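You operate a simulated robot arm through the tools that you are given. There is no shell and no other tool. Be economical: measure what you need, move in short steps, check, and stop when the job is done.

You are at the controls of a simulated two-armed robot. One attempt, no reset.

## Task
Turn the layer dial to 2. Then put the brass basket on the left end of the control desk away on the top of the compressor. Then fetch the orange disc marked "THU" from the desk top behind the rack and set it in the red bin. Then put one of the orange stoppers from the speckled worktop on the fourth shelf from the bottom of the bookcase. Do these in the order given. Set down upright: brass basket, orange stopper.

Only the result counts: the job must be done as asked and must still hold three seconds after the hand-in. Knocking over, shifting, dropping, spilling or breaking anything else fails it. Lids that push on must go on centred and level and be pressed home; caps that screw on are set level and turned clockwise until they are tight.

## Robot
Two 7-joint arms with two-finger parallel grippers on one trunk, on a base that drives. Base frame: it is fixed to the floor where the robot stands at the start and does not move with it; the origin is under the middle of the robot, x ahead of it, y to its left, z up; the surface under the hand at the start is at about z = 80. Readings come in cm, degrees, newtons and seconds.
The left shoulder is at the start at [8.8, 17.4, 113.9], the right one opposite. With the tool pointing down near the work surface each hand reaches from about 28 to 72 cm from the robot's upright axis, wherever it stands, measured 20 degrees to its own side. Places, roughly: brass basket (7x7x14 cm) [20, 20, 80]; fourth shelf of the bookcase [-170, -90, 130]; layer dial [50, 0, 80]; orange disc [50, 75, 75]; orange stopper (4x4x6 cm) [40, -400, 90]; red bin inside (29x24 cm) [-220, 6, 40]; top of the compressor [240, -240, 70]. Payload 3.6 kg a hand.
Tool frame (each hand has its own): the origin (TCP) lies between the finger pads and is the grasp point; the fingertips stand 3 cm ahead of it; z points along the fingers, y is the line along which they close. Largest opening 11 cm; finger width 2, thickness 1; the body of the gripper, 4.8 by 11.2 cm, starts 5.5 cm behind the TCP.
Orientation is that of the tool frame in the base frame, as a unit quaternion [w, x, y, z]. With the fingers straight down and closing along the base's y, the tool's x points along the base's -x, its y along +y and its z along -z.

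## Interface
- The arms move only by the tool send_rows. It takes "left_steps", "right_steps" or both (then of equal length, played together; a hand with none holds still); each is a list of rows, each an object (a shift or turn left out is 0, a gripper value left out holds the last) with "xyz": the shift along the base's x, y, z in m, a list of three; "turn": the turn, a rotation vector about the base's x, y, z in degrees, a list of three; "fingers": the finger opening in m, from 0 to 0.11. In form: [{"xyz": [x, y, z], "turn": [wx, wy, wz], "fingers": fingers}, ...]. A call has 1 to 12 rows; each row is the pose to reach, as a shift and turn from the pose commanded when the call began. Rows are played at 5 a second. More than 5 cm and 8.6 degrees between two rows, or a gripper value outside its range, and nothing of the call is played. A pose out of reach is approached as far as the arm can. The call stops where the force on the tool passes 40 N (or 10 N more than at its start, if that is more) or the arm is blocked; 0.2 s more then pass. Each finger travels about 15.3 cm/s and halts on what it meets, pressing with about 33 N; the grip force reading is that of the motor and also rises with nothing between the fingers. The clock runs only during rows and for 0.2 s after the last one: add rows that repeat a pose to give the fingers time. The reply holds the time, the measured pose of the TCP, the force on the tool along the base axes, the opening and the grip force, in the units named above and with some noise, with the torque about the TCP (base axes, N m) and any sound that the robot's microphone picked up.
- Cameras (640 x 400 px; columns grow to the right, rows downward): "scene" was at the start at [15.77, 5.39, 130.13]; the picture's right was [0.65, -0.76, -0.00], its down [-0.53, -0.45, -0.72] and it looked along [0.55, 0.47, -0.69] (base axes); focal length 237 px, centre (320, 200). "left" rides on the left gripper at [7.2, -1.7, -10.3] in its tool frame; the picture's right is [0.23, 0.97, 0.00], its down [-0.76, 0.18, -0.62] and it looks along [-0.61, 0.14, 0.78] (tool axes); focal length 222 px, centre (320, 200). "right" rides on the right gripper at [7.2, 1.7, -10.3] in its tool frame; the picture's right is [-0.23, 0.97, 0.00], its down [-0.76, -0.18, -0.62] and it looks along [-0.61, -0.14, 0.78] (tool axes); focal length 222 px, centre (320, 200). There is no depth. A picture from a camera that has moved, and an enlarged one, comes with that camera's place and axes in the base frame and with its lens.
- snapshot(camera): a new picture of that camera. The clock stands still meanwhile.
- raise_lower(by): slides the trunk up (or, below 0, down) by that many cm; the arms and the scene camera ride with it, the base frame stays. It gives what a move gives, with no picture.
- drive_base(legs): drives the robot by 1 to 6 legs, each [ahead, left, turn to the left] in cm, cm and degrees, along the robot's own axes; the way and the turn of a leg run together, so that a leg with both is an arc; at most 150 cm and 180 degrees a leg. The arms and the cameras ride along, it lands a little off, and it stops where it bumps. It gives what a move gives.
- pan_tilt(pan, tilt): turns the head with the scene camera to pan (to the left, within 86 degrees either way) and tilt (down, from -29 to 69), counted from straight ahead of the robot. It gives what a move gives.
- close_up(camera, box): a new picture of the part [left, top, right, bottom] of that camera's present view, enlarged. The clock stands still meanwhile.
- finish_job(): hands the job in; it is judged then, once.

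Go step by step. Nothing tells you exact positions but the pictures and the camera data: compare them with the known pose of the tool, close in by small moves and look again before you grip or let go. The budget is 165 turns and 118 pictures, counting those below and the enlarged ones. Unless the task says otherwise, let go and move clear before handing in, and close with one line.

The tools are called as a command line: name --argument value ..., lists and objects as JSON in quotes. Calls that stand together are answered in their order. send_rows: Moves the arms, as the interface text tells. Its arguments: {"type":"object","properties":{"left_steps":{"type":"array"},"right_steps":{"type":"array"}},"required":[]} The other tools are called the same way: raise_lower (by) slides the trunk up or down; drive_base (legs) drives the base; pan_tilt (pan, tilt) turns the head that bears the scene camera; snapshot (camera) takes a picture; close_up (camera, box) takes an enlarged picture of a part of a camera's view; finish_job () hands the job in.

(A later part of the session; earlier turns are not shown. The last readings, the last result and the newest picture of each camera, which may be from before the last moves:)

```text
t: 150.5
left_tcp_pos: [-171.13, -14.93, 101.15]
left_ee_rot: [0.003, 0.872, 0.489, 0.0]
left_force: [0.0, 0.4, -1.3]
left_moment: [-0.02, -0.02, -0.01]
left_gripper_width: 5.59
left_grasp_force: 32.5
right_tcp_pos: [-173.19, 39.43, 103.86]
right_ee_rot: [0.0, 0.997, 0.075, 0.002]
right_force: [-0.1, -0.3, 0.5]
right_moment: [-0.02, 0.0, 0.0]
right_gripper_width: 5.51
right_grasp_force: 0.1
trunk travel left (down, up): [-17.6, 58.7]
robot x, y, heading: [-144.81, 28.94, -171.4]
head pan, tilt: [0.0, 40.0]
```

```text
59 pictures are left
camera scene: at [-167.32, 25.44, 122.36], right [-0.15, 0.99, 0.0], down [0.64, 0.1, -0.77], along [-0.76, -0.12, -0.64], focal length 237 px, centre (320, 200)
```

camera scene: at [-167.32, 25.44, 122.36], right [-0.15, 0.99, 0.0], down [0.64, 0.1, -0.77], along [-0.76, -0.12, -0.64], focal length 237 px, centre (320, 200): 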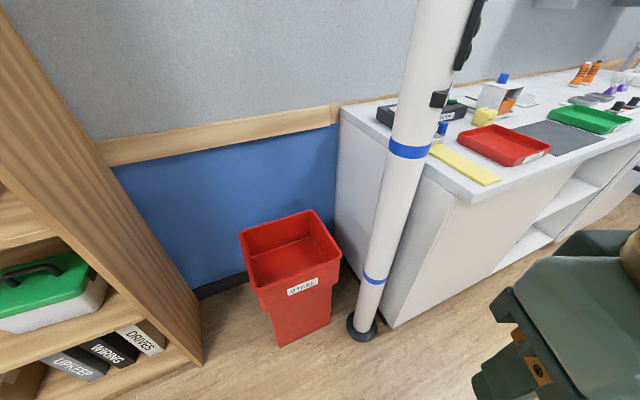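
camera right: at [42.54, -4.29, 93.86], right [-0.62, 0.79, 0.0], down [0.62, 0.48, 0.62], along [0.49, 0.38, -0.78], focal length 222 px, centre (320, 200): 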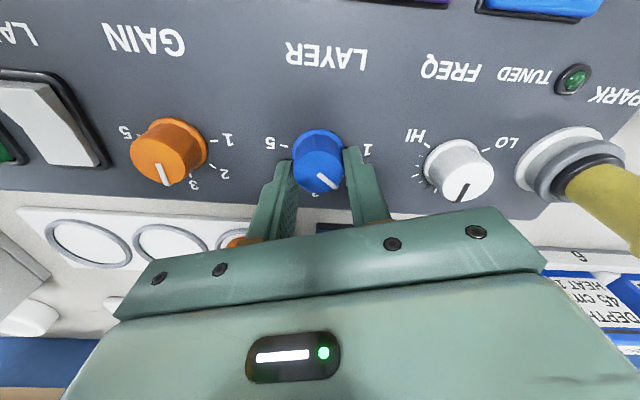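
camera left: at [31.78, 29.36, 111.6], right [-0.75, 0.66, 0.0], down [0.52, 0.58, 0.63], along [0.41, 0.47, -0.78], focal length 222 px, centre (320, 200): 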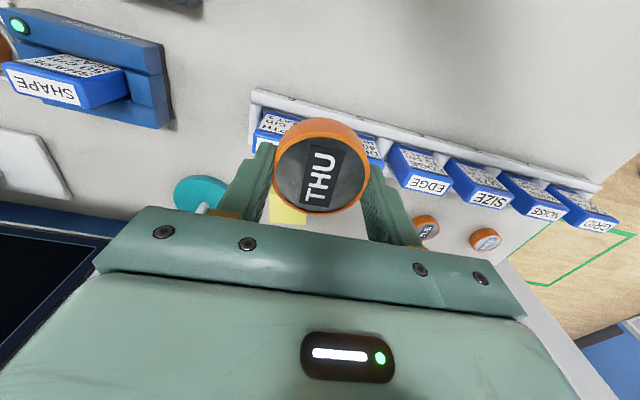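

The bin rim centre is at about (-218, 8, 56). I'll bring the left hand inward first, then drive closer.

send_rows --left_steps '[{"xyz": [-0.01, 0.045, 0]}, {"xyz": [-0.025, 0.09, 0]}, {"xyz": [-0.04, 0.135, 0]}, {"xyz": [-0.055, 0.18, 0]}, {"xyz": [-0.07, 0.225, 0]}, {"xyz": [-0.09, 0.265, 0]}, {"xyz": [-0.09, 0.265, 0]}]'

drive_base --legs '[[22, 0, 0]]'

snapshot --camera "scene"

snapshot --camera "left"

```text
t: 152.1
left_tcp_pos: [-180.03, 11.22, 101.41]
left_ee_rot: [0.003, 0.872, 0.49, 0.0]
left_force: [0.1, 0.0, -1.0]
left_moment: [0.01, 0.01, 0.01]
left_gripper_width: 5.6
left_grasp_force: 33.2
right_tcp_pos: [-173.09, 39.44, 103.82]
right_ee_rot: [0.0, 0.997, 0.075, 0.001]
right_force: [0.9, 0.2, 0.5]
right_moment: [0.0, -0.05, -0.04]
right_gripper_width: 5.49
right_grasp_force: 0.1
trunk travel left (down, up): [-17.6, 58.7]
robot x, y, heading: [-144.82, 29.12, -171.2]
head pan, tilt: [0.0, 40.0]
```

```text
t: 153.8
left_tcp_pos: [-201.78, 7.92, 101.28]
left_ee_rot: [0.003, 0.872, 0.489, 0.001]
left_force: [-0.4, -0.1, -0.3]
left_moment: [0.0, -0.06, 0.04]
left_gripper_width: 5.61
left_grasp_force: 33.3
right_tcp_pos: [-195.0, 36.13, 103.77]
right_ee_rot: [-0.001, 0.997, 0.076, 0.002]
right_force: [-1.1, 0.5, -0.2]
right_moment: [0.02, -0.03, 0.0]
right_gripper_width: 5.48
right_grasp_force: 0.2
trunk travel left (down, up): [-17.6, 58.7]
robot x, y, heading: [-166.5, 24.98, -171.3]
head pan, tilt: [0.0, 40.0]
```

```text
58 pictures are left
camera scene: at [-189.07, 22.07, 122.33], right [-0.15, 0.99, 0.0], down [0.64, 0.1, -0.77], along [-0.76, -0.12, -0.64], focal length 237 px, centre (320, 200)
```

scene: 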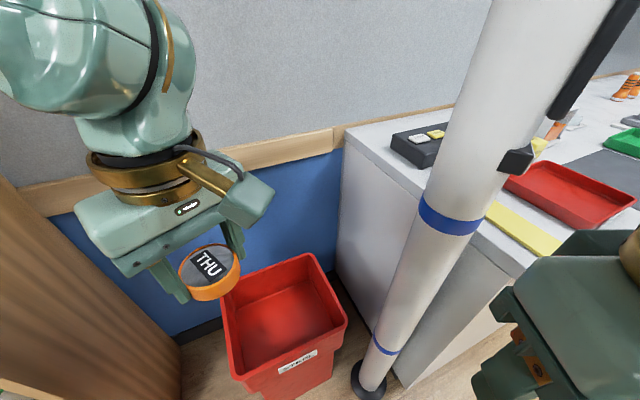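

```text
57 pictures are left
camera left: at [-199.39, 15.01, 111.64], right [0.95, -0.31, 0.01], down [-0.25, -0.74, 0.63], along [-0.19, -0.6, -0.78], focal length 222 px, centre (320, 200)
```

left: 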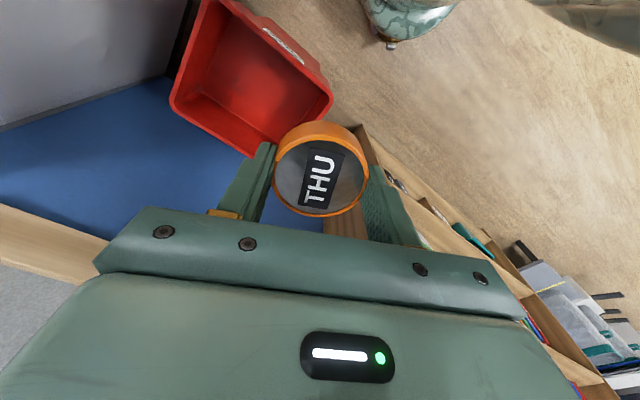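

The bin is open and aligned. I'll move the disc over its centre, then lower the trunk.

send_rows --left_steps '[{"xyz": [-0.04, -0.003, 0]}, {"xyz": [-0.08, -0.006, 0]}, {"xyz": [-0.12, -0.009, 0]}, {"xyz": [-0.158, -0.012, 0]}, {"xyz": [-0.158, -0.012, 0]}]'

raise_lower --by -17

snapshot --camera "left"

snapshot --camera "scene"

```text
t: 155.0
left_tcp_pos: [-214.46, 3.98, 101.16]
left_ee_rot: [0.003, 0.872, 0.49, 0.0]
left_force: [0.7, -0.3, -1.1]
left_moment: [-0.02, -0.03, 0.02]
left_gripper_width: 5.6
left_grasp_force: 32.6
left hand out of reach, approached as far as the arm can: row 3, 4, 5
right_tcp_pos: [-194.72, 36.07, 103.77]
right_ee_rot: [0.0, 0.997, 0.077, 0.002]
right_force: [0.5, 0.1, 0.3]
right_moment: [-0.01, 0.0, 0.0]
right_gripper_width: 5.49
right_grasp_force: 0.1
trunk travel left (down, up): [-17.6, 58.7]
robot x, y, heading: [-166.45, 25.58, -171.1]
head pan, tilt: [0.0, 40.0]
```

```text
t: 156.9
left_tcp_pos: [-212.52, 9.25, 85.33]
left_ee_rot: [0.008, 0.884, 0.467, -0.013]
left_force: [3.3, -2.0, 0.9]
left_moment: [0.12, 0.26, -0.04]
left_gripper_width: 5.6
left_grasp_force: 32.3
right_tcp_pos: [-198.64, 39.58, 83.31]
right_ee_rot: [0.003, 0.992, 0.045, 0.116]
right_force: [1.1, -2.0, -0.9]
right_moment: [0.18, 0.16, 0.05]
right_gripper_width: 5.5
right_grasp_force: 0.1
trunk travel left (down, up): [-0.6, 75.7]
robot x, y, heading: [-164.96, 26.8, -174.1]
head pan, tilt: [0.0, 40.0]
```

```text
56 pictures are left
camera left: at [-209.73, 16.51, 95.46], right [0.93, -0.36, 0.0], down [-0.27, -0.71, 0.65], along [-0.24, -0.6, -0.76], focal length 222 px, centre (320, 200)
```

left: 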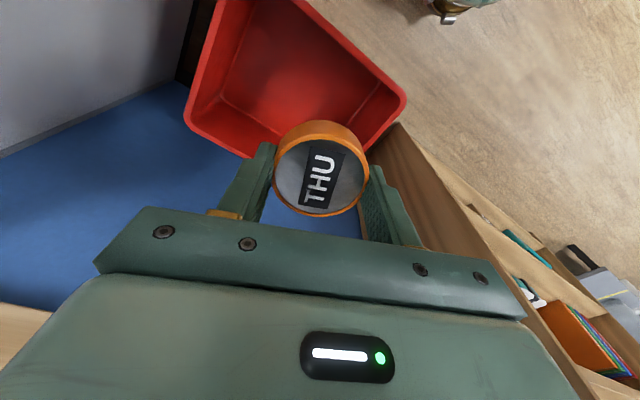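

```text
55 pictures are left
camera scene: at [-196.2, 24.9, 104.73], right [-0.1, 0.99, -0.01], down [0.62, 0.05, -0.78], along [-0.78, -0.09, -0.63], focal length 237 px, centre (320, 200)
```

scene: 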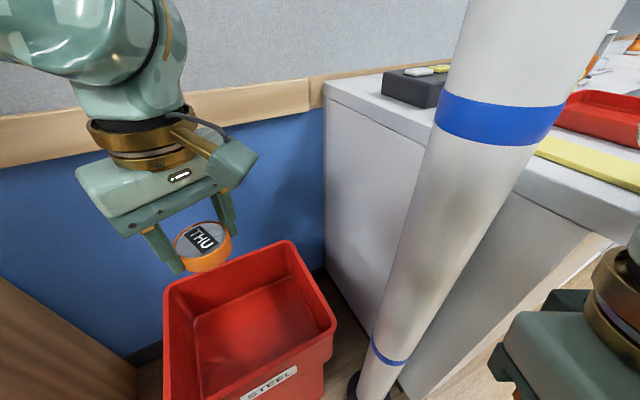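

Lowering the trunk disturbed the robot's pose, so something touched. I'll look to both sides before moving on.

pan_tilt --pan 75 --tilt 35

snapshot --camera "scene"

pan_tilt --pan -70 --tilt 50

snapshot --camera "scene"

```text
t: 158.4
left_tcp_pos: [-214.49, 8.98, 84.95]
left_ee_rot: [-0.001, 0.89, 0.456, -0.008]
left_force: [2.0, -3.2, -2.3]
left_moment: [0.21, 0.13, 0.02]
left_gripper_width: 5.61
left_grasp_force: 33.3
right_tcp_pos: [-199.79, 38.97, 83.67]
right_ee_rot: [-0.005, 0.993, 0.033, 0.111]
right_force: [0.0, 0.7, 0.8]
right_moment: [-0.01, -0.09, 0.02]
right_gripper_width: 5.49
right_grasp_force: 0.0
trunk travel left (down, up): [-0.6, 75.7]
robot x, y, heading: [-166.24, 26.82, -175.6]
head pan, tilt: [75.0, 35.0]
```

```text
54 pictures are left
camera scene: at [-191.07, 16.29, 105.35], right [-0.98, 0.18, 0.02], down [0.09, 0.56, -0.82], along [-0.16, -0.81, -0.57], focal length 237 px, centre (320, 200)
```

scene: 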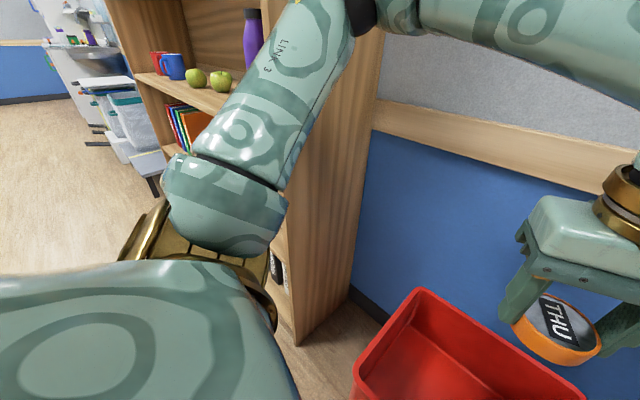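

```text
t: 160.7
left_tcp_pos: [-214.37, 8.9, 85.12]
left_ee_rot: [0.0, 0.889, 0.457, -0.008]
left_force: [-4.0, 3.6, -0.3]
left_moment: [-0.26, -0.24, 0.01]
left_gripper_width: 5.63
left_grasp_force: 33.7
right_tcp_pos: [-199.61, 39.06, 83.72]
right_ee_rot: [-0.003, 0.993, 0.035, 0.11]
right_force: [0.9, -0.3, -0.7]
right_moment: [0.0, 0.03, 0.0]
right_gripper_width: 5.51
right_grasp_force: 0.0
trunk travel left (down, up): [-0.6, 75.7]
robot x, y, heading: [-166.23, 27.07, -175.6]
head pan, tilt: [-70.0, 50.0]
```

```text
53 pictures are left
camera scene: at [-192.55, 32.01, 103.17], right [0.91, 0.42, -0.02], down [0.31, -0.7, -0.65], along [-0.28, 0.58, -0.76], focal length 237 px, centre (320, 200)
```

scene: 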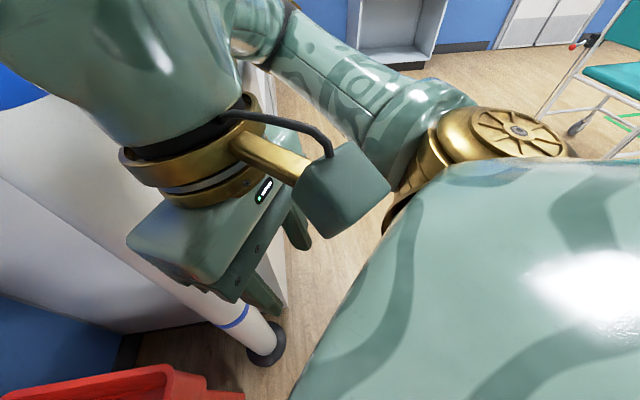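

The left forearm seems to press against the bookcase side. I'll raise the trunk again, back away, and re-approach facing the wall squarely with the bookcase well clear.

raise_lower --by 17

drive_base --legs '[[-30, 0, 0]]'

pan_tilt --pan 30 --tilt 25

snapshot --camera "scene"

```text
t: 162.6
left_tcp_pos: [-214.41, 4.03, 101.07]
left_ee_rot: [0.002, 0.872, 0.489, 0.0]
left_force: [1.1, -0.4, -1.1]
left_moment: [-0.01, -0.03, 0.01]
left_gripper_width: 5.59
left_grasp_force: 33.0
right_tcp_pos: [-201.8, 34.94, 99.9]
right_ee_rot: [-0.01, 0.989, 0.075, 0.125]
right_force: [-0.6, 0.0, 0.5]
right_moment: [0.02, 0.03, 0.06]
right_gripper_width: 5.47
right_grasp_force: 0.0
trunk travel left (down, up): [-17.6, 58.7]
robot x, y, heading: [-166.36, 25.82, -171.2]
head pan, tilt: [-70.0, 50.0]
```

```text
t: 164.7
left_tcp_pos: [-184.58, 8.75, 101.11]
left_ee_rot: [0.004, 0.872, 0.49, -0.001]
left_force: [0.1, -0.1, -1.0]
left_moment: [-0.02, 0.0, -0.02]
left_gripper_width: 5.62
left_grasp_force: 32.9
right_tcp_pos: [-172.07, 39.56, 99.98]
right_ee_rot: [-0.011, 0.989, 0.077, 0.122]
right_force: [-0.1, -0.1, 0.5]
right_moment: [-0.01, 0.02, 0.01]
right_gripper_width: 5.49
right_grasp_force: 0.1
trunk travel left (down, up): [-17.6, 58.7]
robot x, y, heading: [-136.75, 30.08, -171.0]
head pan, tilt: [-70.0, 50.0]
```

```text
t: 166.4
left_tcp_pos: [-184.6, 8.47, 101.12]
left_ee_rot: [0.003, 0.872, 0.49, 0.001]
left_force: [0.0, 0.0, 0.1]
left_moment: [-0.03, -0.04, -0.01]
left_gripper_width: 5.61
left_grasp_force: 32.2
right_tcp_pos: [-172.07, 39.63, 99.96]
right_ee_rot: [-0.01, 0.989, 0.076, 0.123]
right_force: [-0.4, 0.2, -0.5]
right_moment: [0.0, 0.01, 0.01]
right_gripper_width: 5.51
right_grasp_force: 0.1
trunk travel left (down, up): [-17.6, 58.7]
robot x, y, heading: [-136.49, 30.34, -171.0]
head pan, tilt: [30.0, 25.0]
```

```text
52 pictures are left
camera scene: at [-158.07, 22.22, 124.68], right [-0.63, 0.78, 0.0], down [0.33, 0.27, -0.91], along [-0.71, -0.57, -0.42], focal length 237 px, centre (320, 200)
```

scene: 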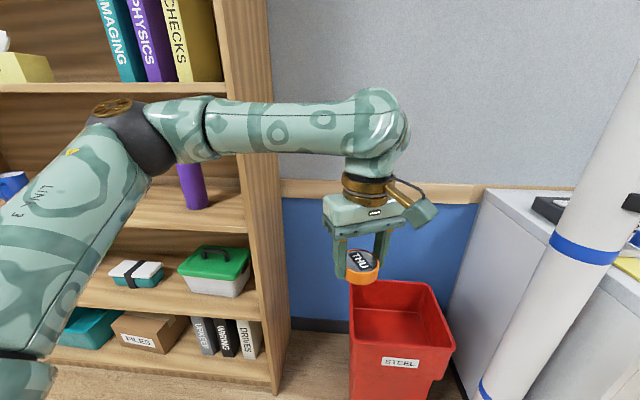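

Nothing is toppled; the bookcase was just touched. I'll turn square to the wall here, put the right hand forward a bit, and lower the trunk in free space.

drive_base --legs '[[0, 0, 24], [0, -24, 0]]'

send_rows --right_steps '[{"xyz": [-0.03, -0.02, 0]}, {"xyz": [-0.06, -0.04, 0]}, {"xyz": [-0.09, -0.06, 0]}, {"xyz": [-0.12, -0.08, 0]}, {"xyz": [-0.12, -0.08, 0]}]'

raise_lower --by -15

pan_tilt --pan 0 --tilt 35

snapshot --camera "scene"

```text
t: 169.4
left_tcp_pos: [-185.05, 11.47, 101.15]
left_ee_rot: [0.003, 0.753, 0.658, 0.001]
left_force: [0.2, 0.1, -0.6]
left_moment: [-0.03, 0.0, 0.0]
left_gripper_width: 5.62
left_grasp_force: 33.0
right_tcp_pos: [-186.01, 44.88, 100.04]
right_ee_rot: [-0.035, 0.953, 0.278, 0.118]
right_force: [0.5, 0.6, -0.3]
right_moment: [-0.03, 0.0, 0.0]
right_gripper_width: 5.5
right_grasp_force: 0.0
trunk travel left (down, up): [-17.6, 58.7]
robot x, y, heading: [-149.71, 50.56, -147.5]
head pan, tilt: [30.0, 25.0]
```

```text
t: 170.6
left_tcp_pos: [-184.97, 11.35, 101.29]
left_ee_rot: [0.003, 0.752, 0.659, 0.001]
left_force: [0.3, -0.6, -0.8]
left_moment: [0.0, 0.02, -0.02]
left_gripper_width: 5.59
left_grasp_force: 33.2
right_tcp_pos: [-197.76, 36.72, 100.08]
right_ee_rot: [-0.035, 0.953, 0.278, 0.118]
right_force: [0.6, 0.0, -0.5]
right_moment: [0.0, 0.0, 0.0]
right_gripper_width: 5.52
right_grasp_force: 0.1
trunk travel left (down, up): [-17.6, 58.7]
robot x, y, heading: [-149.64, 50.59, -147.2]
head pan, tilt: [30.0, 25.0]
```

```text
t: 172.4
left_tcp_pos: [-184.92, 11.4, 86.14]
left_ee_rot: [0.002, 0.753, 0.659, 0.0]
left_force: [1.3, 0.3, 0.5]
left_moment: [-0.01, 0.04, -0.02]
left_gripper_width: 5.6
left_grasp_force: 33.3
right_tcp_pos: [-197.9, 36.8, 85.02]
right_ee_rot: [-0.034, 0.953, 0.277, 0.118]
right_force: [0.3, 1.1, -0.6]
right_moment: [0.02, 0.01, 0.01]
right_gripper_width: 5.51
right_grasp_force: 0.1
trunk travel left (down, up): [-2.6, 73.7]
robot x, y, heading: [-149.55, 50.75, -147.4]
head pan, tilt: [30.0, 25.0]
```

```text
t: 173.3
left_tcp_pos: [-185.02, 11.33, 86.09]
left_ee_rot: [0.002, 0.752, 0.659, 0.001]
left_force: [-0.6, 0.1, -0.2]
left_moment: [0.02, -0.01, 0.02]
left_gripper_width: 5.59
left_grasp_force: 32.9
right_tcp_pos: [-197.89, 36.83, 85.05]
right_ee_rot: [-0.036, 0.953, 0.278, 0.117]
right_force: [-0.3, 0.3, -0.4]
right_moment: [-0.03, 0.02, -0.01]
right_gripper_width: 5.5
right_grasp_force: 0.2
trunk travel left (down, up): [-2.6, 73.7]
robot x, y, heading: [-149.69, 50.34, -147.5]
head pan, tilt: [0.0, 35.0]
```

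```text
51 pictures are left
camera scene: at [-177.14, 33.2, 107.01], right [-0.54, 0.84, 0.0], down [0.48, 0.31, -0.82], along [-0.69, -0.44, -0.57], focal length 237 px, centre (320, 200)
```

scene: 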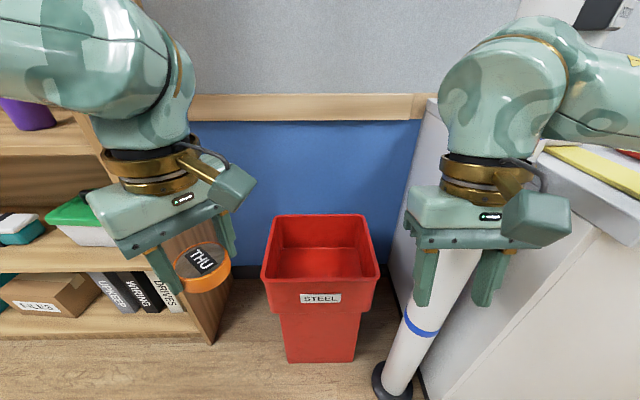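

Clear frontal view of the bin now. I'll draw the right hand back a little, drive 14 cm ahead, and bring the disc over the bin.

send_rows --right_steps '[{"xyz": [0.03, 0.02, 0]}, {"xyz": [0.06, 0.04, 0]}, {"xyz": [0.06, 0.04, 0]}]'

drive_base --legs '[[14, 0, 0]]'

send_rows --left_steps '[{"xyz": [-0.04, 0.009, 0]}, {"xyz": [-0.08, 0.018, 0]}, {"xyz": [-0.12, 0.027, 0]}, {"xyz": [-0.16, 0.036, 0]}, {"xyz": [-0.205, 0.043, 0]}, {"xyz": [-0.205, 0.043, 0]}]'

snapshot --camera "scene"

snapshot --camera "left"

```text
t: 174.1
left_tcp_pos: [-184.96, 11.33, 86.04]
left_ee_rot: [0.004, 0.753, 0.658, 0.001]
left_force: [-0.1, 0.5, -1.0]
left_moment: [0.02, 0.02, -0.01]
left_gripper_width: 5.59
left_grasp_force: 32.8
right_tcp_pos: [-191.93, 40.89, 84.83]
right_ee_rot: [-0.036, 0.953, 0.278, 0.119]
right_force: [-0.5, 0.1, 1.0]
right_moment: [-0.03, 0.0, 0.02]
right_gripper_width: 5.5
right_grasp_force: 0.1
trunk travel left (down, up): [-2.6, 73.7]
robot x, y, heading: [-149.97, 50.52, -147.3]
head pan, tilt: [0.0, 35.0]
```

```text
t: 175.5
left_tcp_pos: [-195.78, 4.82, 86.26]
left_ee_rot: [0.003, 0.755, 0.656, 0.0]
left_force: [-0.1, 0.1, -2.1]
left_moment: [-0.02, -0.02, -0.04]
left_gripper_width: 5.62
left_grasp_force: 33.1
right_tcp_pos: [-202.15, 34.86, 84.71]
right_ee_rot: [-0.04, 0.952, 0.282, 0.116]
right_force: [0.5, -0.4, 0.2]
right_moment: [0.03, 0.0, 0.02]
right_gripper_width: 5.48
right_grasp_force: 0.1
trunk travel left (down, up): [-2.6, 73.7]
robot x, y, heading: [-160.66, 43.6, -148.1]
head pan, tilt: [0.0, 35.0]
stopped in leg 1: the robot was blocked; the commanded pose is now the measured one
```

```text
t: 176.9
left_tcp_pos: [-201.51, 2.05, 84.9]
left_ee_rot: [0.003, 0.755, 0.656, 0.0]
left_force: [0.0, 0.3, -1.1]
left_moment: [0.0, -0.03, 0.01]
left_gripper_width: 5.61
left_grasp_force: 32.5
left hand out of reach, approached as far as the arm can: row 1, 2, 3, 4, 5, 6
right_tcp_pos: [-202.07, 34.95, 84.79]
right_ee_rot: [-0.04, 0.952, 0.282, 0.117]
right_force: [0.4, 0.3, -0.1]
right_moment: [0.06, 0.0, -0.05]
right_gripper_width: 5.5
right_grasp_force: 0.0
trunk travel left (down, up): [-2.6, 73.7]
robot x, y, heading: [-160.36, 43.69, -147.6]
head pan, tilt: [0.0, 35.0]
```

```text
50 pictures are left
camera scene: at [-187.62, 26.76, 107.16], right [-0.53, 0.85, 0.0], down [0.48, 0.3, -0.82], along [-0.69, -0.44, -0.57], focal length 237 px, centre (320, 200)
```

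scene: 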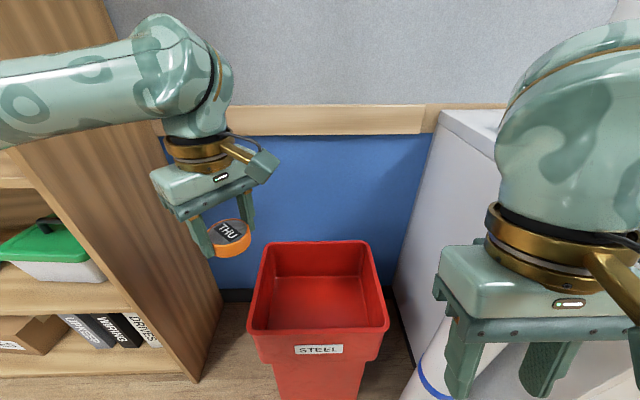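

```text
49 pictures are left
camera left: at [-202.25, 9.6, 95.24], right [1.0, 0.09, 0.0], down [0.07, -0.78, 0.63], along [0.06, -0.62, -0.78], focal length 222 px, centre (320, 200)
```

left: 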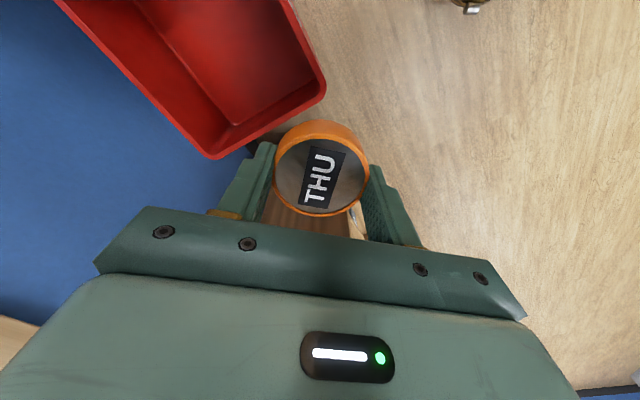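

Blocked again and the arm limits seem due to the awkward wrist yaw left from the disc grasp. I'll back off a bit and turn the left hand -50° so it's aligned with the robot.

drive_base --legs '[[-10, 0, 0]]'

send_rows --left_steps '[{"turn": [0, 0, -7]}, {"turn": [0, 0, -14]}, {"turn": [0, 0, -21]}, {"turn": [0, 0, -28]}, {"turn": [0, 0, -35]}, {"turn": [0, 0, -42]}, {"turn": [0, 0, -50]}, {"turn": [0, 0, -50]}]'

snapshot --camera "scene"

```text
t: 178.0
left_tcp_pos: [-193.48, 7.18, 84.59]
left_ee_rot: [0.002, 0.755, 0.656, 0.0]
left_force: [-0.9, -0.2, -0.7]
left_moment: [0.02, 0.01, 0.01]
left_gripper_width: 5.58
left_grasp_force: 33.0
right_tcp_pos: [-193.93, 40.13, 84.56]
right_ee_rot: [-0.041, 0.951, 0.281, 0.12]
right_force: [0.2, 1.6, 0.2]
right_moment: [-0.01, 0.03, -0.01]
right_gripper_width: 5.52
right_grasp_force: 0.0
trunk travel left (down, up): [-2.6, 73.7]
robot x, y, heading: [-152.28, 49.01, -147.6]
head pan, tilt: [0.0, 35.0]
```

```text
t: 179.8
left_tcp_pos: [-193.67, 7.2, 84.62]
left_ee_rot: [0.002, 0.961, 0.275, 0.001]
left_force: [0.2, -0.6, -1.3]
left_moment: [-0.02, 0.0, 0.01]
left_gripper_width: 5.6
left_grasp_force: 32.5
right_tcp_pos: [-194.04, 40.04, 84.54]
right_ee_rot: [-0.041, 0.951, 0.281, 0.12]
right_force: [0.4, -0.3, -0.3]
right_moment: [0.01, 0.03, -0.02]
right_gripper_width: 5.5
right_grasp_force: 0.0
trunk travel left (down, up): [-2.6, 73.7]
robot x, y, heading: [-152.4, 48.6, -147.8]
head pan, tilt: [0.0, 35.0]
```

```text
48 pictures are left
camera scene: at [-179.67, 31.77, 107.01], right [-0.53, 0.85, 0.0], down [0.49, 0.31, -0.82], along [-0.69, -0.44, -0.57], focal length 237 px, centre (320, 200)
```

scene: 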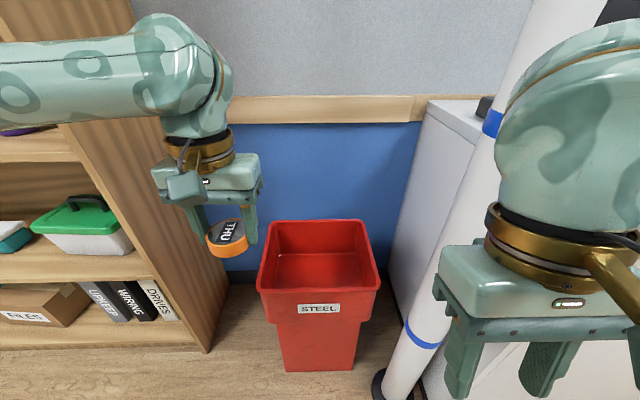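

The arm is still folded with the elbow out. From this more distant base position I'll just stretch the hand out to the bin.

send_rows --left_steps '[{"xyz": [-0.04, 0, 0]}, {"xyz": [-0.08, 0, 0]}, {"xyz": [-0.12, 0, 0]}, {"xyz": [-0.16, 0, 0]}, {"xyz": [-0.2, 0, 0]}, {"xyz": [-0.24, 0.002, 0]}, {"xyz": [-0.24, 0.002, 0]}]'

snapshot --camera "scene"

```text
t: 181.4
left_tcp_pos: [-195.01, 5.2, 84.57]
left_ee_rot: [0.004, 0.961, 0.275, 0.0]
left_force: [0.9, -0.3, -0.3]
left_moment: [0.01, 0.04, 0.02]
left_gripper_width: 5.58
left_grasp_force: 33.2
left hand out of reach, approached as far as the arm can: row 1, 2, 3, 4, 5, 6, 7
right_tcp_pos: [-194.02, 39.95, 84.58]
right_ee_rot: [-0.041, 0.951, 0.281, 0.12]
right_force: [-0.4, 0.0, 0.0]
right_moment: [-0.02, 0.0, -0.02]
right_gripper_width: 5.5
right_grasp_force: 0.2
trunk travel left (down, up): [-2.6, 73.7]
robot x, y, heading: [-152.04, 48.41, -147.8]
head pan, tilt: [0.0, 35.0]
```

```text
47 pictures are left
camera scene: at [-179.67, 31.77, 107.01], right [-0.53, 0.85, 0.0], down [0.49, 0.31, -0.82], along [-0.69, -0.44, -0.57], focal length 237 px, centre (320, 200)
```

scene: 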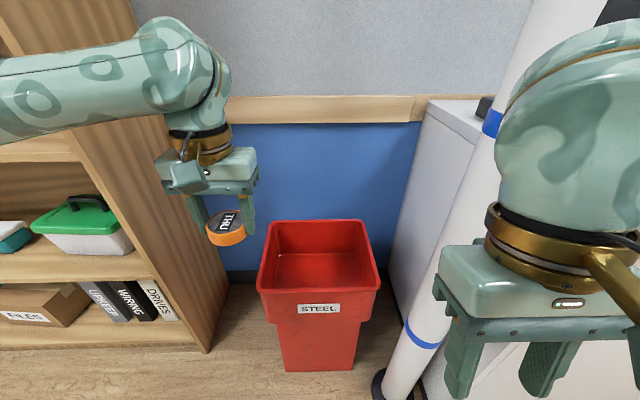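

The left arm reaches much better to its own side, so I'll re-orient: back off, move the hand to the left side of the robot, then come in with the bin about 45° to my left.

drive_base --legs '[[-25, 0, 0]]'

send_rows --left_steps '[{"xyz": [0.04, -0.01, 0], "turn": [0, 0, 5.5]}, {"xyz": [0.08, -0.02, 0], "turn": [0, 0, 11]}, {"xyz": [0.12, -0.03, 0], "turn": [0, 0, 17]}, {"xyz": [0.16, -0.04, 0], "turn": [0, 0, 23]}, {"xyz": [0.2, -0.055, 0], "turn": [0, 0, 29]}, {"xyz": [0.24, -0.07, 0], "turn": [0, 0, 35]}, {"xyz": [0.27, -0.08, 0], "turn": [0, 0, 41]}, {"xyz": [0.27, -0.08, 0], "turn": [0, 0, 45]}, {"xyz": [0.27, -0.08, 0], "turn": [0, 0, 45]}]'

drive_base --legs '[[0, 0, -44], [22, 27, 0]]'

pan_tilt --pan 40 --tilt 45

snapshot --camera "scene"

```text
t: 183.3
left_tcp_pos: [-173.5, 18.59, 84.6]
left_ee_rot: [0.003, 0.961, 0.278, 0.001]
left_force: [0.9, 0.1, -0.9]
left_moment: [0.01, -0.02, 0.0]
left_gripper_width: 5.59
left_grasp_force: 32.9
right_tcp_pos: [-172.67, 53.22, 84.61]
right_ee_rot: [-0.041, 0.951, 0.283, 0.12]
right_force: [0.0, 0.3, 0.0]
right_moment: [0.01, -0.02, 0.0]
right_gripper_width: 5.5
right_grasp_force: 0.1
trunk travel left (down, up): [-2.6, 73.7]
robot x, y, heading: [-130.87, 62.34, -147.6]
head pan, tilt: [0.0, 35.0]
```

```text
t: 185.3
left_tcp_pos: [-146.45, 10.48, 84.54]
left_ee_rot: [0.003, 0.78, 0.625, 0.001]
left_force: [0.2, -0.4, -1.6]
left_moment: [-0.04, -0.01, 0.01]
left_gripper_width: 5.61
left_grasp_force: 33.0
right_tcp_pos: [-172.59, 53.25, 84.56]
right_ee_rot: [-0.041, 0.951, 0.283, 0.119]
right_force: [0.0, 0.4, 0.5]
right_moment: [0.01, -0.01, 0.01]
right_gripper_width: 5.52
right_grasp_force: 0.1
trunk travel left (down, up): [-2.6, 73.7]
robot x, y, heading: [-130.84, 62.53, -147.7]
head pan, tilt: [0.0, 35.0]
```

```text
t: 189.5
left_tcp_pos: [-203.89, 13.41, 84.5]
left_ee_rot: [0.002, 0.956, 0.293, 0.001]
left_force: [-0.7, -0.5, -0.8]
left_moment: [-0.02, 0.01, 0.02]
left_gripper_width: 5.63
left_grasp_force: 33.6
right_tcp_pos: [-193.67, 62.71, 84.63]
right_ee_rot: [0.006, 0.988, -0.087, 0.126]
right_force: [0.6, 0.9, -0.3]
right_moment: [0.02, 0.01, 0.0]
right_gripper_width: 5.5
right_grasp_force: 0.1
trunk travel left (down, up): [-2.6, 73.7]
robot x, y, heading: [-156.83, 40.62, 169.0]
head pan, tilt: [0.0, 35.0]
```

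```text
t: 190.6
left_tcp_pos: [-203.84, 13.45, 84.51]
left_ee_rot: [0.003, 0.956, 0.293, 0.0]
left_force: [0.0, -0.1, -1.6]
left_moment: [0.0, -0.01, 0.0]
left_gripper_width: 5.61
left_grasp_force: 32.8
right_tcp_pos: [-193.62, 62.61, 84.72]
right_ee_rot: [0.006, 0.988, -0.087, 0.126]
right_force: [0.2, 0.0, -0.2]
right_moment: [0.01, -0.01, -0.01]
right_gripper_width: 5.48
right_grasp_force: 0.0
trunk travel left (down, up): [-2.6, 73.7]
robot x, y, heading: [-156.96, 40.94, 169.0]
head pan, tilt: [40.0, 45.0]
```

```text
46 pictures are left
camera scene: at [-187.29, 40.95, 105.53], right [-0.49, 0.87, 0.0], down [0.62, 0.34, -0.71], along [-0.62, -0.34, -0.71], focal length 237 px, centre (320, 200)
```

scene: 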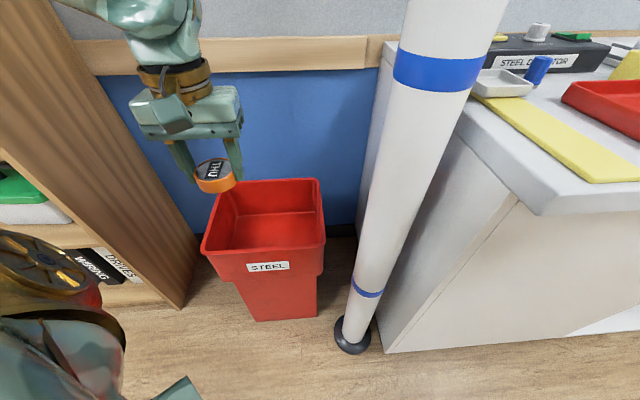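

Good view: bin, disc and pole all clear. I'll move the disc over the bin centre.

send_rows --left_steps '[{"xyz": [-0.04, -0.018, 0]}, {"xyz": [-0.08, -0.036, 0]}, {"xyz": [-0.11, -0.05, 0]}, {"xyz": [-0.131, -0.059, 0]}, {"xyz": [-0.131, -0.059, -0.04]}, {"xyz": [-0.131, -0.059, -0.08]}, {"xyz": [-0.131, -0.059, -0.12]}, {"xyz": [-0.131, -0.059, -0.16]}, {"xyz": [-0.131, -0.059, -0.2]}, {"xyz": [-0.131, -0.059, -0.2]}]'

snapshot --camera "scene"

snapshot --camera "left"

```text
t: 192.8
left_tcp_pos: [-216.89, 7.56, 64.52]
left_ee_rot: [0.003, 0.956, 0.293, 0.0]
left_force: [0.8, -0.2, -0.2]
left_moment: [-0.02, -0.04, 0.02]
left_gripper_width: 5.61
left_grasp_force: 33.3
right_tcp_pos: [-193.76, 62.65, 84.72]
right_ee_rot: [0.006, 0.988, -0.087, 0.126]
right_force: [0.4, -0.8, 0.1]
right_moment: [-0.01, 0.04, 0.02]
right_gripper_width: 5.48
right_grasp_force: 0.0
trunk travel left (down, up): [-2.6, 73.7]
robot x, y, heading: [-156.75, 40.3, 169.2]
head pan, tilt: [40.0, 45.0]
```

```text
45 pictures are left
camera scene: at [-187.28, 40.94, 105.54], right [-0.49, 0.87, 0.0], down [0.62, 0.34, -0.71], along [-0.62, -0.34, -0.71], focal length 237 px, centre (320, 200)
```

scene: 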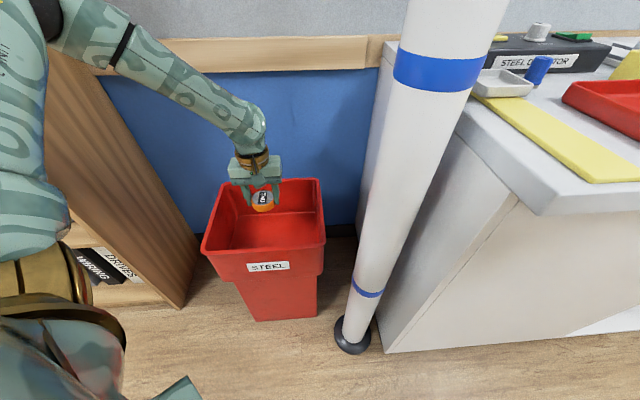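

```text
44 pictures are left
camera left: at [-211.97, 13.09, 74.83], right [0.73, -0.68, 0.0], down [-0.53, -0.57, 0.63], along [-0.42, -0.46, -0.78], focal length 222 px, centre (320, 200)
```

left: 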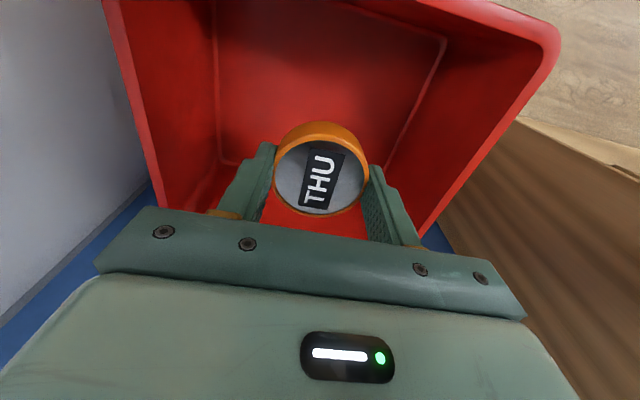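

The disc is over the bin's inside; I'll lower into the bin in steps.

send_rows --left_steps '[{"xyz": [0, 0, -0.04]}, {"xyz": [0, 0, -0.08]}, {"xyz": [0, 0, -0.12]}, {"xyz": [0, 0, -0.15]}, {"xyz": [0, 0, -0.17]}, {"xyz": [0, 0, -0.17]}]'

snapshot --camera "left"

close_up --camera "scene" --box '[170, 120, 350, 300]'

```text
t: 194.2
left_tcp_pos: [-217.12, 7.58, 47.58]
left_ee_rot: [0.003, 0.956, 0.292, 0.0]
left_force: [1.3, 0.2, -1.0]
left_moment: [0.02, 0.01, -0.01]
left_gripper_width: 5.63
left_grasp_force: 33.2
right_tcp_pos: [-193.59, 62.61, 84.61]
right_ee_rot: [0.006, 0.988, -0.087, 0.126]
right_force: [-0.7, 0.7, -0.2]
right_moment: [0.01, 0.0, 0.01]
right_gripper_width: 5.51
right_grasp_force: 0.0
trunk travel left (down, up): [-2.6, 73.7]
robot x, y, heading: [-156.57, 40.49, 169.2]
head pan, tilt: [40.0, 45.0]
```

```text
43 pictures are left
camera left: at [-211.96, 13.04, 57.91], right [0.73, -0.68, 0.0], down [-0.53, -0.57, 0.63], along [-0.42, -0.46, -0.78], focal length 222 px, centre (320, 200)
```

left: 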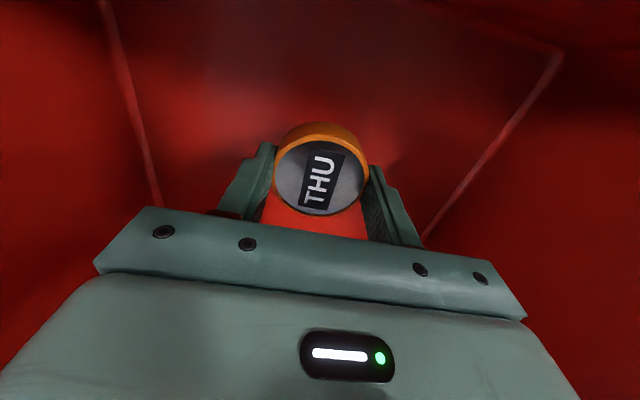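

```text
2.22 times, centred on (260, 210) of scene
camera zoom: at [-187.29, 40.94, 105.53], right [-0.49, 0.87, 0.0], down [0.62, 0.34, -0.71], along [-0.62, -0.34, -0.71], focal length 526 px, centre (453, 178)
```

zoom: 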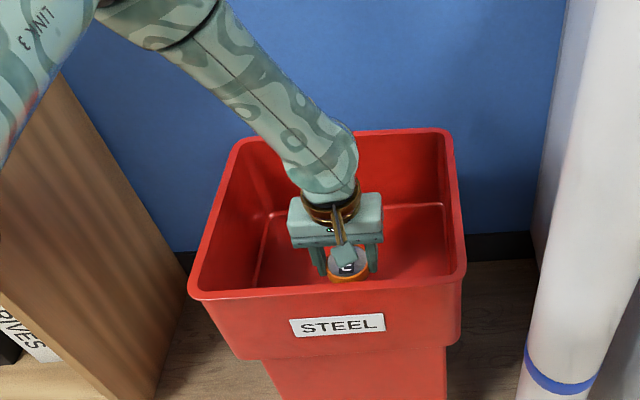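

I'll lower until it touches the bin's floor, then release.

send_rows --left_steps '[{"xyz": [0, 0, -0.008]}, {"xyz": [0, 0, -0.014]}, {"xyz": [0, 0, -0.019]}, {"xyz": [0, 0, -0.024]}, {"xyz": [0, 0, -0.029]}, {"xyz": [0, 0, -0.034]}]'

```text
t: 195.4
left_tcp_pos: [-217.41, 7.47, 44.84]
left_ee_rot: [0.001, 0.956, 0.295, -0.004]
left_force: [-5.9, -5.9, 11.6]
left_moment: [1.42, -1.53, -0.04]
left_gripper_width: 5.62
left_grasp_force: 33.4
right_tcp_pos: [-193.87, 62.51, 84.55]
right_ee_rot: [0.005, 0.988, -0.087, 0.127]
right_force: [-0.9, 0.1, 0.6]
right_moment: [0.02, 0.0, 0.0]
right_gripper_width: 5.47
right_grasp_force: 0.0
trunk travel left (down, up): [-2.6, 73.7]
robot x, y, heading: [-157.14, 40.47, 169.3]
head pan, tilt: [40.0, 45.0]
stopped in row 6 (left hand): the force on the tool passed its limit at 46 N (the readings are from after the stop); the commanded pose is now the measured one
```

Contact with the bin floor. I'll release and rise straight out.

send_rows --left_steps '[{"xyz": [0, 0, 0.003]}, {"xyz": [0, 0, 0.003], "fingers": 0.08}, {"xyz": [0, 0, 0.003], "fingers": 0.08}, {"xyz": [0, 0, 0.04]}, {"xyz": [0, 0, 0.08]}, {"xyz": [0, 0, 0.12]}, {"xyz": [0, 0, 0.16]}, {"xyz": [0, 0, 0.2]}, {"xyz": [0, 0, 0.24]}, {"xyz": [0, 0, 0.28]}, {"xyz": [0, 0, 0.32]}, {"xyz": [0, 0, 0.36]}]'

snapshot --camera "left"

snapshot --camera "scene"

```text
t: 198.0
left_tcp_pos: [-217.49, 7.45, 81.35]
left_ee_rot: [0.001, 0.956, 0.294, -0.004]
left_force: [-0.3, -0.4, 0.0]
left_moment: [0.0, 0.0, 0.0]
left_gripper_width: 8.0
left_grasp_force: 0.0
right_tcp_pos: [-193.6, 62.61, 84.7]
right_ee_rot: [0.006, 0.988, -0.087, 0.126]
right_force: [0.7, -0.6, 0.4]
right_moment: [0.03, -0.02, -0.02]
right_gripper_width: 5.49
right_grasp_force: 0.1
trunk travel left (down, up): [-2.6, 73.7]
robot x, y, heading: [-157.31, 40.26, 169.0]
head pan, tilt: [40.0, 45.0]
```

```text
41 pictures are left
camera left: at [-212.28, 13.04, 91.54], right [0.74, -0.68, 0.0], down [-0.53, -0.57, 0.63], along [-0.43, -0.46, -0.78], focal length 222 px, centre (320, 200)
```

left: 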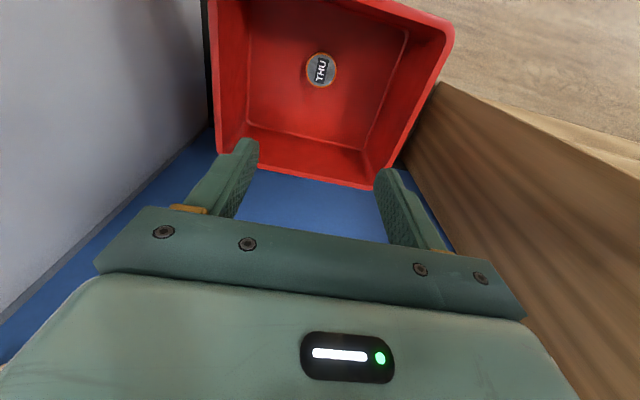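

```text
40 pictures are left
camera scene: at [-187.27, 40.91, 105.55], right [-0.49, 0.87, 0.0], down [0.62, 0.35, -0.71], along [-0.62, -0.35, -0.71], focal length 237 px, centre (320, 200)
```

scene: 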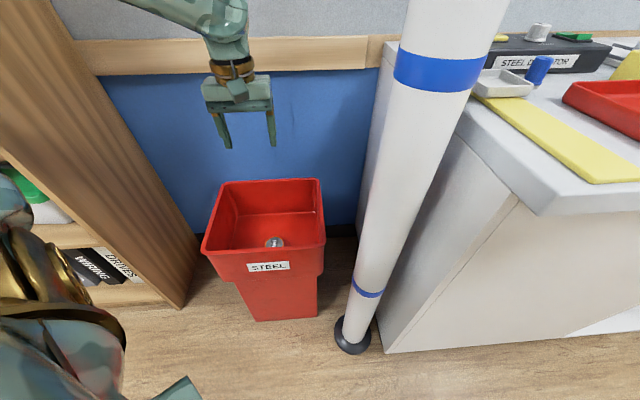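

The THU disc lies in the red bin. I'll back away, tuck the arm, raise the trunk and head for the sink-side worktop where the stoppers are.

drive_base --legs '[[-60, 0, 0]]'

send_rows --left_steps '[{"xyz": [0.045, 0.015, 0]}, {"xyz": [0.09, 0.03, 0]}, {"xyz": [0.135, 0.045, 0]}, {"xyz": [0.18, 0.06, 0.01]}, {"xyz": [0.2, 0.08, 0.02]}, {"xyz": [0.2, 0.08, 0.02]}]'

raise_lower --by 23

drive_base --legs '[[0, 0, 134]]'

pan_tilt --pan -10 --tilt 15

snapshot --camera "scene"

```text
t: 201.4
left_tcp_pos: [-158.44, -3.53, 81.29]
left_ee_rot: [0.001, 0.957, 0.291, -0.003]
left_force: [0.4, 0.1, 0.0]
left_moment: [0.02, -0.02, -0.02]
left_gripper_width: 8.01
left_grasp_force: 0.1
right_tcp_pos: [-134.21, 51.35, 84.64]
right_ee_rot: [0.006, 0.988, -0.091, 0.126]
right_force: [0.2, -0.3, 0.4]
right_moment: [0.0, -0.05, -0.03]
right_gripper_width: 5.5
right_grasp_force: 0.1
trunk travel left (down, up): [-2.6, 73.7]
robot x, y, heading: [-97.61, 29.18, 169.0]
head pan, tilt: [40.0, 45.0]
```

```text
t: 202.8
left_tcp_pos: [-140.74, 3.91, 84.83]
left_ee_rot: [0.001, 0.957, 0.291, -0.004]
left_force: [-0.4, -0.7, -0.7]
left_moment: [-0.01, 0.03, 0.0]
left_gripper_width: 8.0
left_grasp_force: 0.0
left hand out of reach, approached as far as the arm can: row 4, 5, 6
right_tcp_pos: [-134.15, 51.28, 84.68]
right_ee_rot: [0.006, 0.988, -0.091, 0.126]
right_force: [-0.1, -0.1, -0.7]
right_moment: [0.04, 0.01, -0.01]
right_gripper_width: 5.51
right_grasp_force: 0.0
trunk travel left (down, up): [-2.6, 73.7]
robot x, y, heading: [-97.86, 28.92, 168.9]
head pan, tilt: [40.0, 45.0]
```

```text
t: 205.3
left_tcp_pos: [-140.98, 3.89, 107.91]
left_ee_rot: [0.002, 0.957, 0.291, -0.004]
left_force: [0.1, -0.6, 0.3]
left_moment: [0.03, 0.03, 0.01]
left_gripper_width: 8.02
left_grasp_force: 0.1
right_tcp_pos: [-134.26, 51.18, 107.53]
right_ee_rot: [0.007, 0.988, -0.091, 0.127]
right_force: [-0.3, 0.3, -0.2]
right_moment: [0.0, -0.01, 0.01]
right_gripper_width: 5.49
right_grasp_force: 0.1
trunk travel left (down, up): [-25.6, 50.7]
robot x, y, heading: [-98.07, 28.96, 168.8]
head pan, tilt: [40.0, 45.0]
```

```text
t: 211.2
left_tcp_pos: [-49.87, 14.71, 107.82]
left_ee_rot: [0.003, 0.114, 0.993, -0.001]
left_force: [-0.1, 0.3, 0.0]
left_moment: [0.02, 0.03, -0.01]
left_gripper_width: 7.99
left_grasp_force: 0.1
right_tcp_pos: [-88.93, -12.95, 107.65]
right_ee_rot: [-0.113, 0.476, 0.87, 0.056]
right_force: [-0.6, -0.2, 0.7]
right_moment: [0.0, -0.03, 0.0]
right_gripper_width: 5.5
right_grasp_force: 0.1
trunk travel left (down, up): [-25.6, 50.7]
robot x, y, heading: [-97.75, 28.89, -58.1]
head pan, tilt: [40.0, 45.0]
```

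```text
t: 212.3
left_tcp_pos: [-49.83, 14.62, 107.9]
left_ee_rot: [0.004, 0.114, 0.993, 0.0]
left_force: [0.3, -0.3, 1.0]
left_moment: [-0.03, 0.02, 0.0]
left_gripper_width: 7.99
left_grasp_force: 0.0
right_tcp_pos: [-89.04, -13.05, 107.58]
right_ee_rot: [-0.113, 0.476, 0.87, 0.056]
right_force: [-0.3, -0.1, 0.3]
right_moment: [-0.01, 0.0, -0.01]
right_gripper_width: 5.5
right_grasp_force: 0.1
trunk travel left (down, up): [-25.6, 50.7]
robot x, y, heading: [-97.91, 29.29, -57.9]
head pan, tilt: [-10.0, 15.0]
```

```text
39 pictures are left
camera scene: at [-89.32, 11.97, 134.64], right [-0.93, -0.37, 0.0], down [-0.1, 0.24, -0.97], along [0.36, -0.9, -0.26], focal length 237 px, centre (320, 200)
```

scene: 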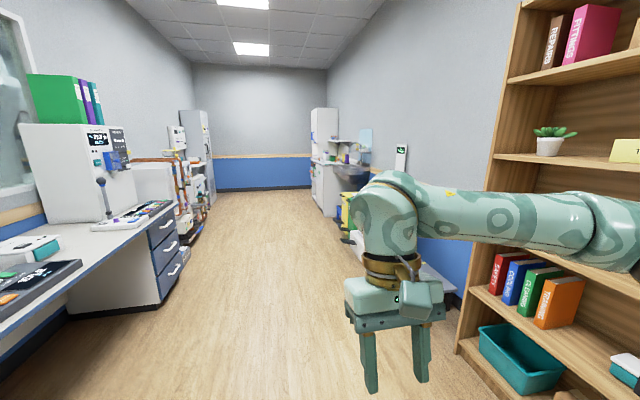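

The corridor is clear ahead. I'll drive down it toward the sink worktop.

drive_base --legs '[[130, 0, 0], [130, 0, 0], [80, 0, 0]]'

pan_tilt --pan -50 --tilt 25

snapshot --camera "scene"

```text
t: 228.8
left_tcp_pos: [125.4, -275.87, 107.93]
left_ee_rot: [0.003, 0.124, 0.992, 0.0]
left_force: [1.2, -0.4, 0.2]
left_moment: [-0.01, -0.01, 0.0]
left_gripper_width: 8.01
left_grasp_force: 0.1
right_tcp_pos: [85.62, -302.73, 107.56]
right_ee_rot: [-0.113, 0.485, 0.865, 0.058]
right_force: [0.8, 0.3, -0.4]
right_moment: [0.01, 0.0, 0.01]
right_gripper_width: 5.49
right_grasp_force: 0.0
trunk travel left (down, up): [-25.6, 50.7]
robot x, y, heading: [77.83, -260.53, -59.3]
head pan, tilt: [-10.0, 15.0]
```

```text
t: 229.9
left_tcp_pos: [125.45, -275.9, 107.91]
left_ee_rot: [0.004, 0.124, 0.992, 0.0]
left_force: [0.0, 0.2, -0.7]
left_moment: [-0.01, -0.02, 0.01]
left_gripper_width: 8.0
left_grasp_force: 0.0
right_tcp_pos: [85.54, -302.75, 107.66]
right_ee_rot: [-0.114, 0.484, 0.866, 0.057]
right_force: [0.3, -0.2, 0.2]
right_moment: [-0.03, -0.01, 0.02]
right_gripper_width: 5.5
right_grasp_force: 0.0
trunk travel left (down, up): [-25.6, 50.7]
robot x, y, heading: [78.13, -260.53, -59.1]
head pan, tilt: [-50.0, 25.0]
```

```text
38 pictures are left
camera scene: at [79.47, -277.72, 133.02], right [-0.94, 0.33, 0.0], down [0.14, 0.4, -0.91], along [-0.3, -0.86, -0.42], focal length 237 px, centre (320, 200)
```

scene: 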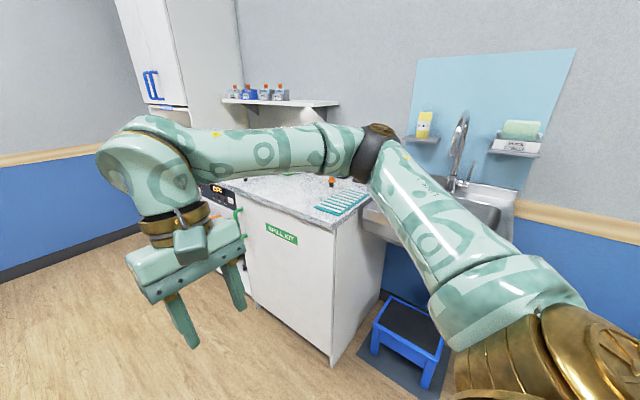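

The speckled worktop is left of the sink; an orange stopper shows at about (37, -382). I'll drive on 45 cm and turn to face it.

drive_base --legs '[[45, 0, 0], [0, 0, -90]]'

pan_tilt --pan 8 --tilt 30

snapshot --camera "scene"

```text
t: 236.5
left_tcp_pos: [85.28, -346.94, 107.97]
left_ee_rot: [0.002, 0.792, 0.611, -0.003]
left_force: [-0.6, -0.8, -0.2]
left_moment: [0.01, 0.0, 0.0]
left_gripper_width: 8.0
left_grasp_force: 0.1
right_tcp_pos: [58.7, -306.98, 107.58]
right_ee_rot: [-0.039, 0.956, 0.265, 0.121]
right_force: [-0.1, -1.3, -0.4]
right_moment: [-0.01, -0.01, -0.01]
right_gripper_width: 5.49
right_grasp_force: 0.1
trunk travel left (down, up): [-25.6, 50.7]
robot x, y, heading: [100.78, -299.6, -149.6]
head pan, tilt: [-50.0, 25.0]
```

```text
t: 237.7
left_tcp_pos: [85.24, -346.94, 108.01]
left_ee_rot: [0.001, 0.792, 0.611, -0.003]
left_force: [0.5, 1.2, 0.3]
left_moment: [-0.01, -0.05, 0.01]
left_gripper_width: 8.0
left_grasp_force: 0.0
right_tcp_pos: [58.78, -307.01, 107.55]
right_ee_rot: [-0.039, 0.956, 0.266, 0.12]
right_force: [-0.1, 0.2, 0.6]
right_moment: [-0.03, -0.01, -0.03]
right_gripper_width: 5.49
right_grasp_force: 0.1
trunk travel left (down, up): [-25.6, 50.7]
robot x, y, heading: [100.46, -299.86, -149.2]
head pan, tilt: [8.0, 30.0]
```

```text
37 pictures are left
camera scene: at [84.99, -310.09, 132.22], right [-0.62, 0.78, 0.0], down [0.39, 0.31, -0.87], along [-0.68, -0.54, -0.5], focal length 237 px, centre (320, 200)
```

scene: 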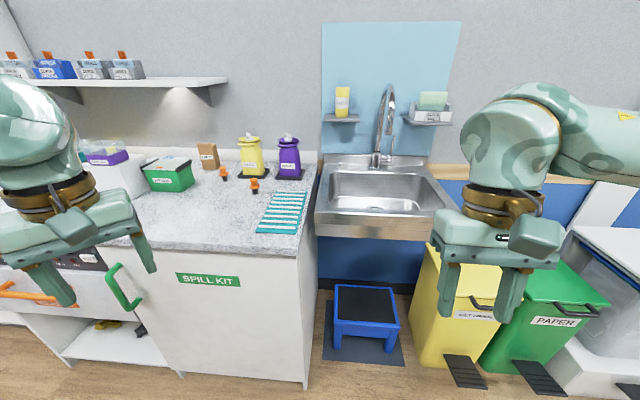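

close_up --camera "scene" --box '[130, 120, 320, 240]'

```text
3.33 times, centred on (225, 180) of scene
camera zoom: at [84.99, -310.09, 132.22], right [-0.62, 0.78, 0.0], down [0.39, 0.31, -0.87], along [-0.68, -0.54, -0.5], focal length 790 px, centre (637, 267)
```

zoom: 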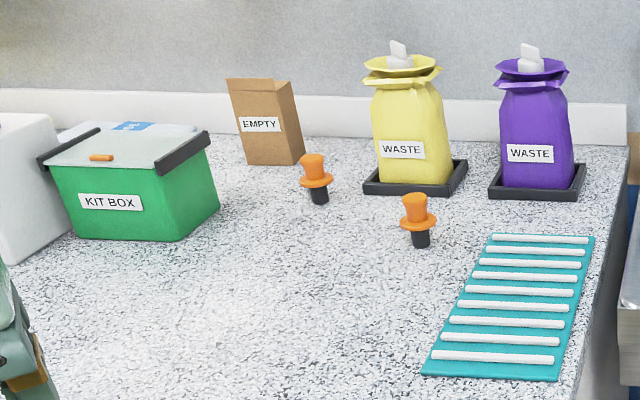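

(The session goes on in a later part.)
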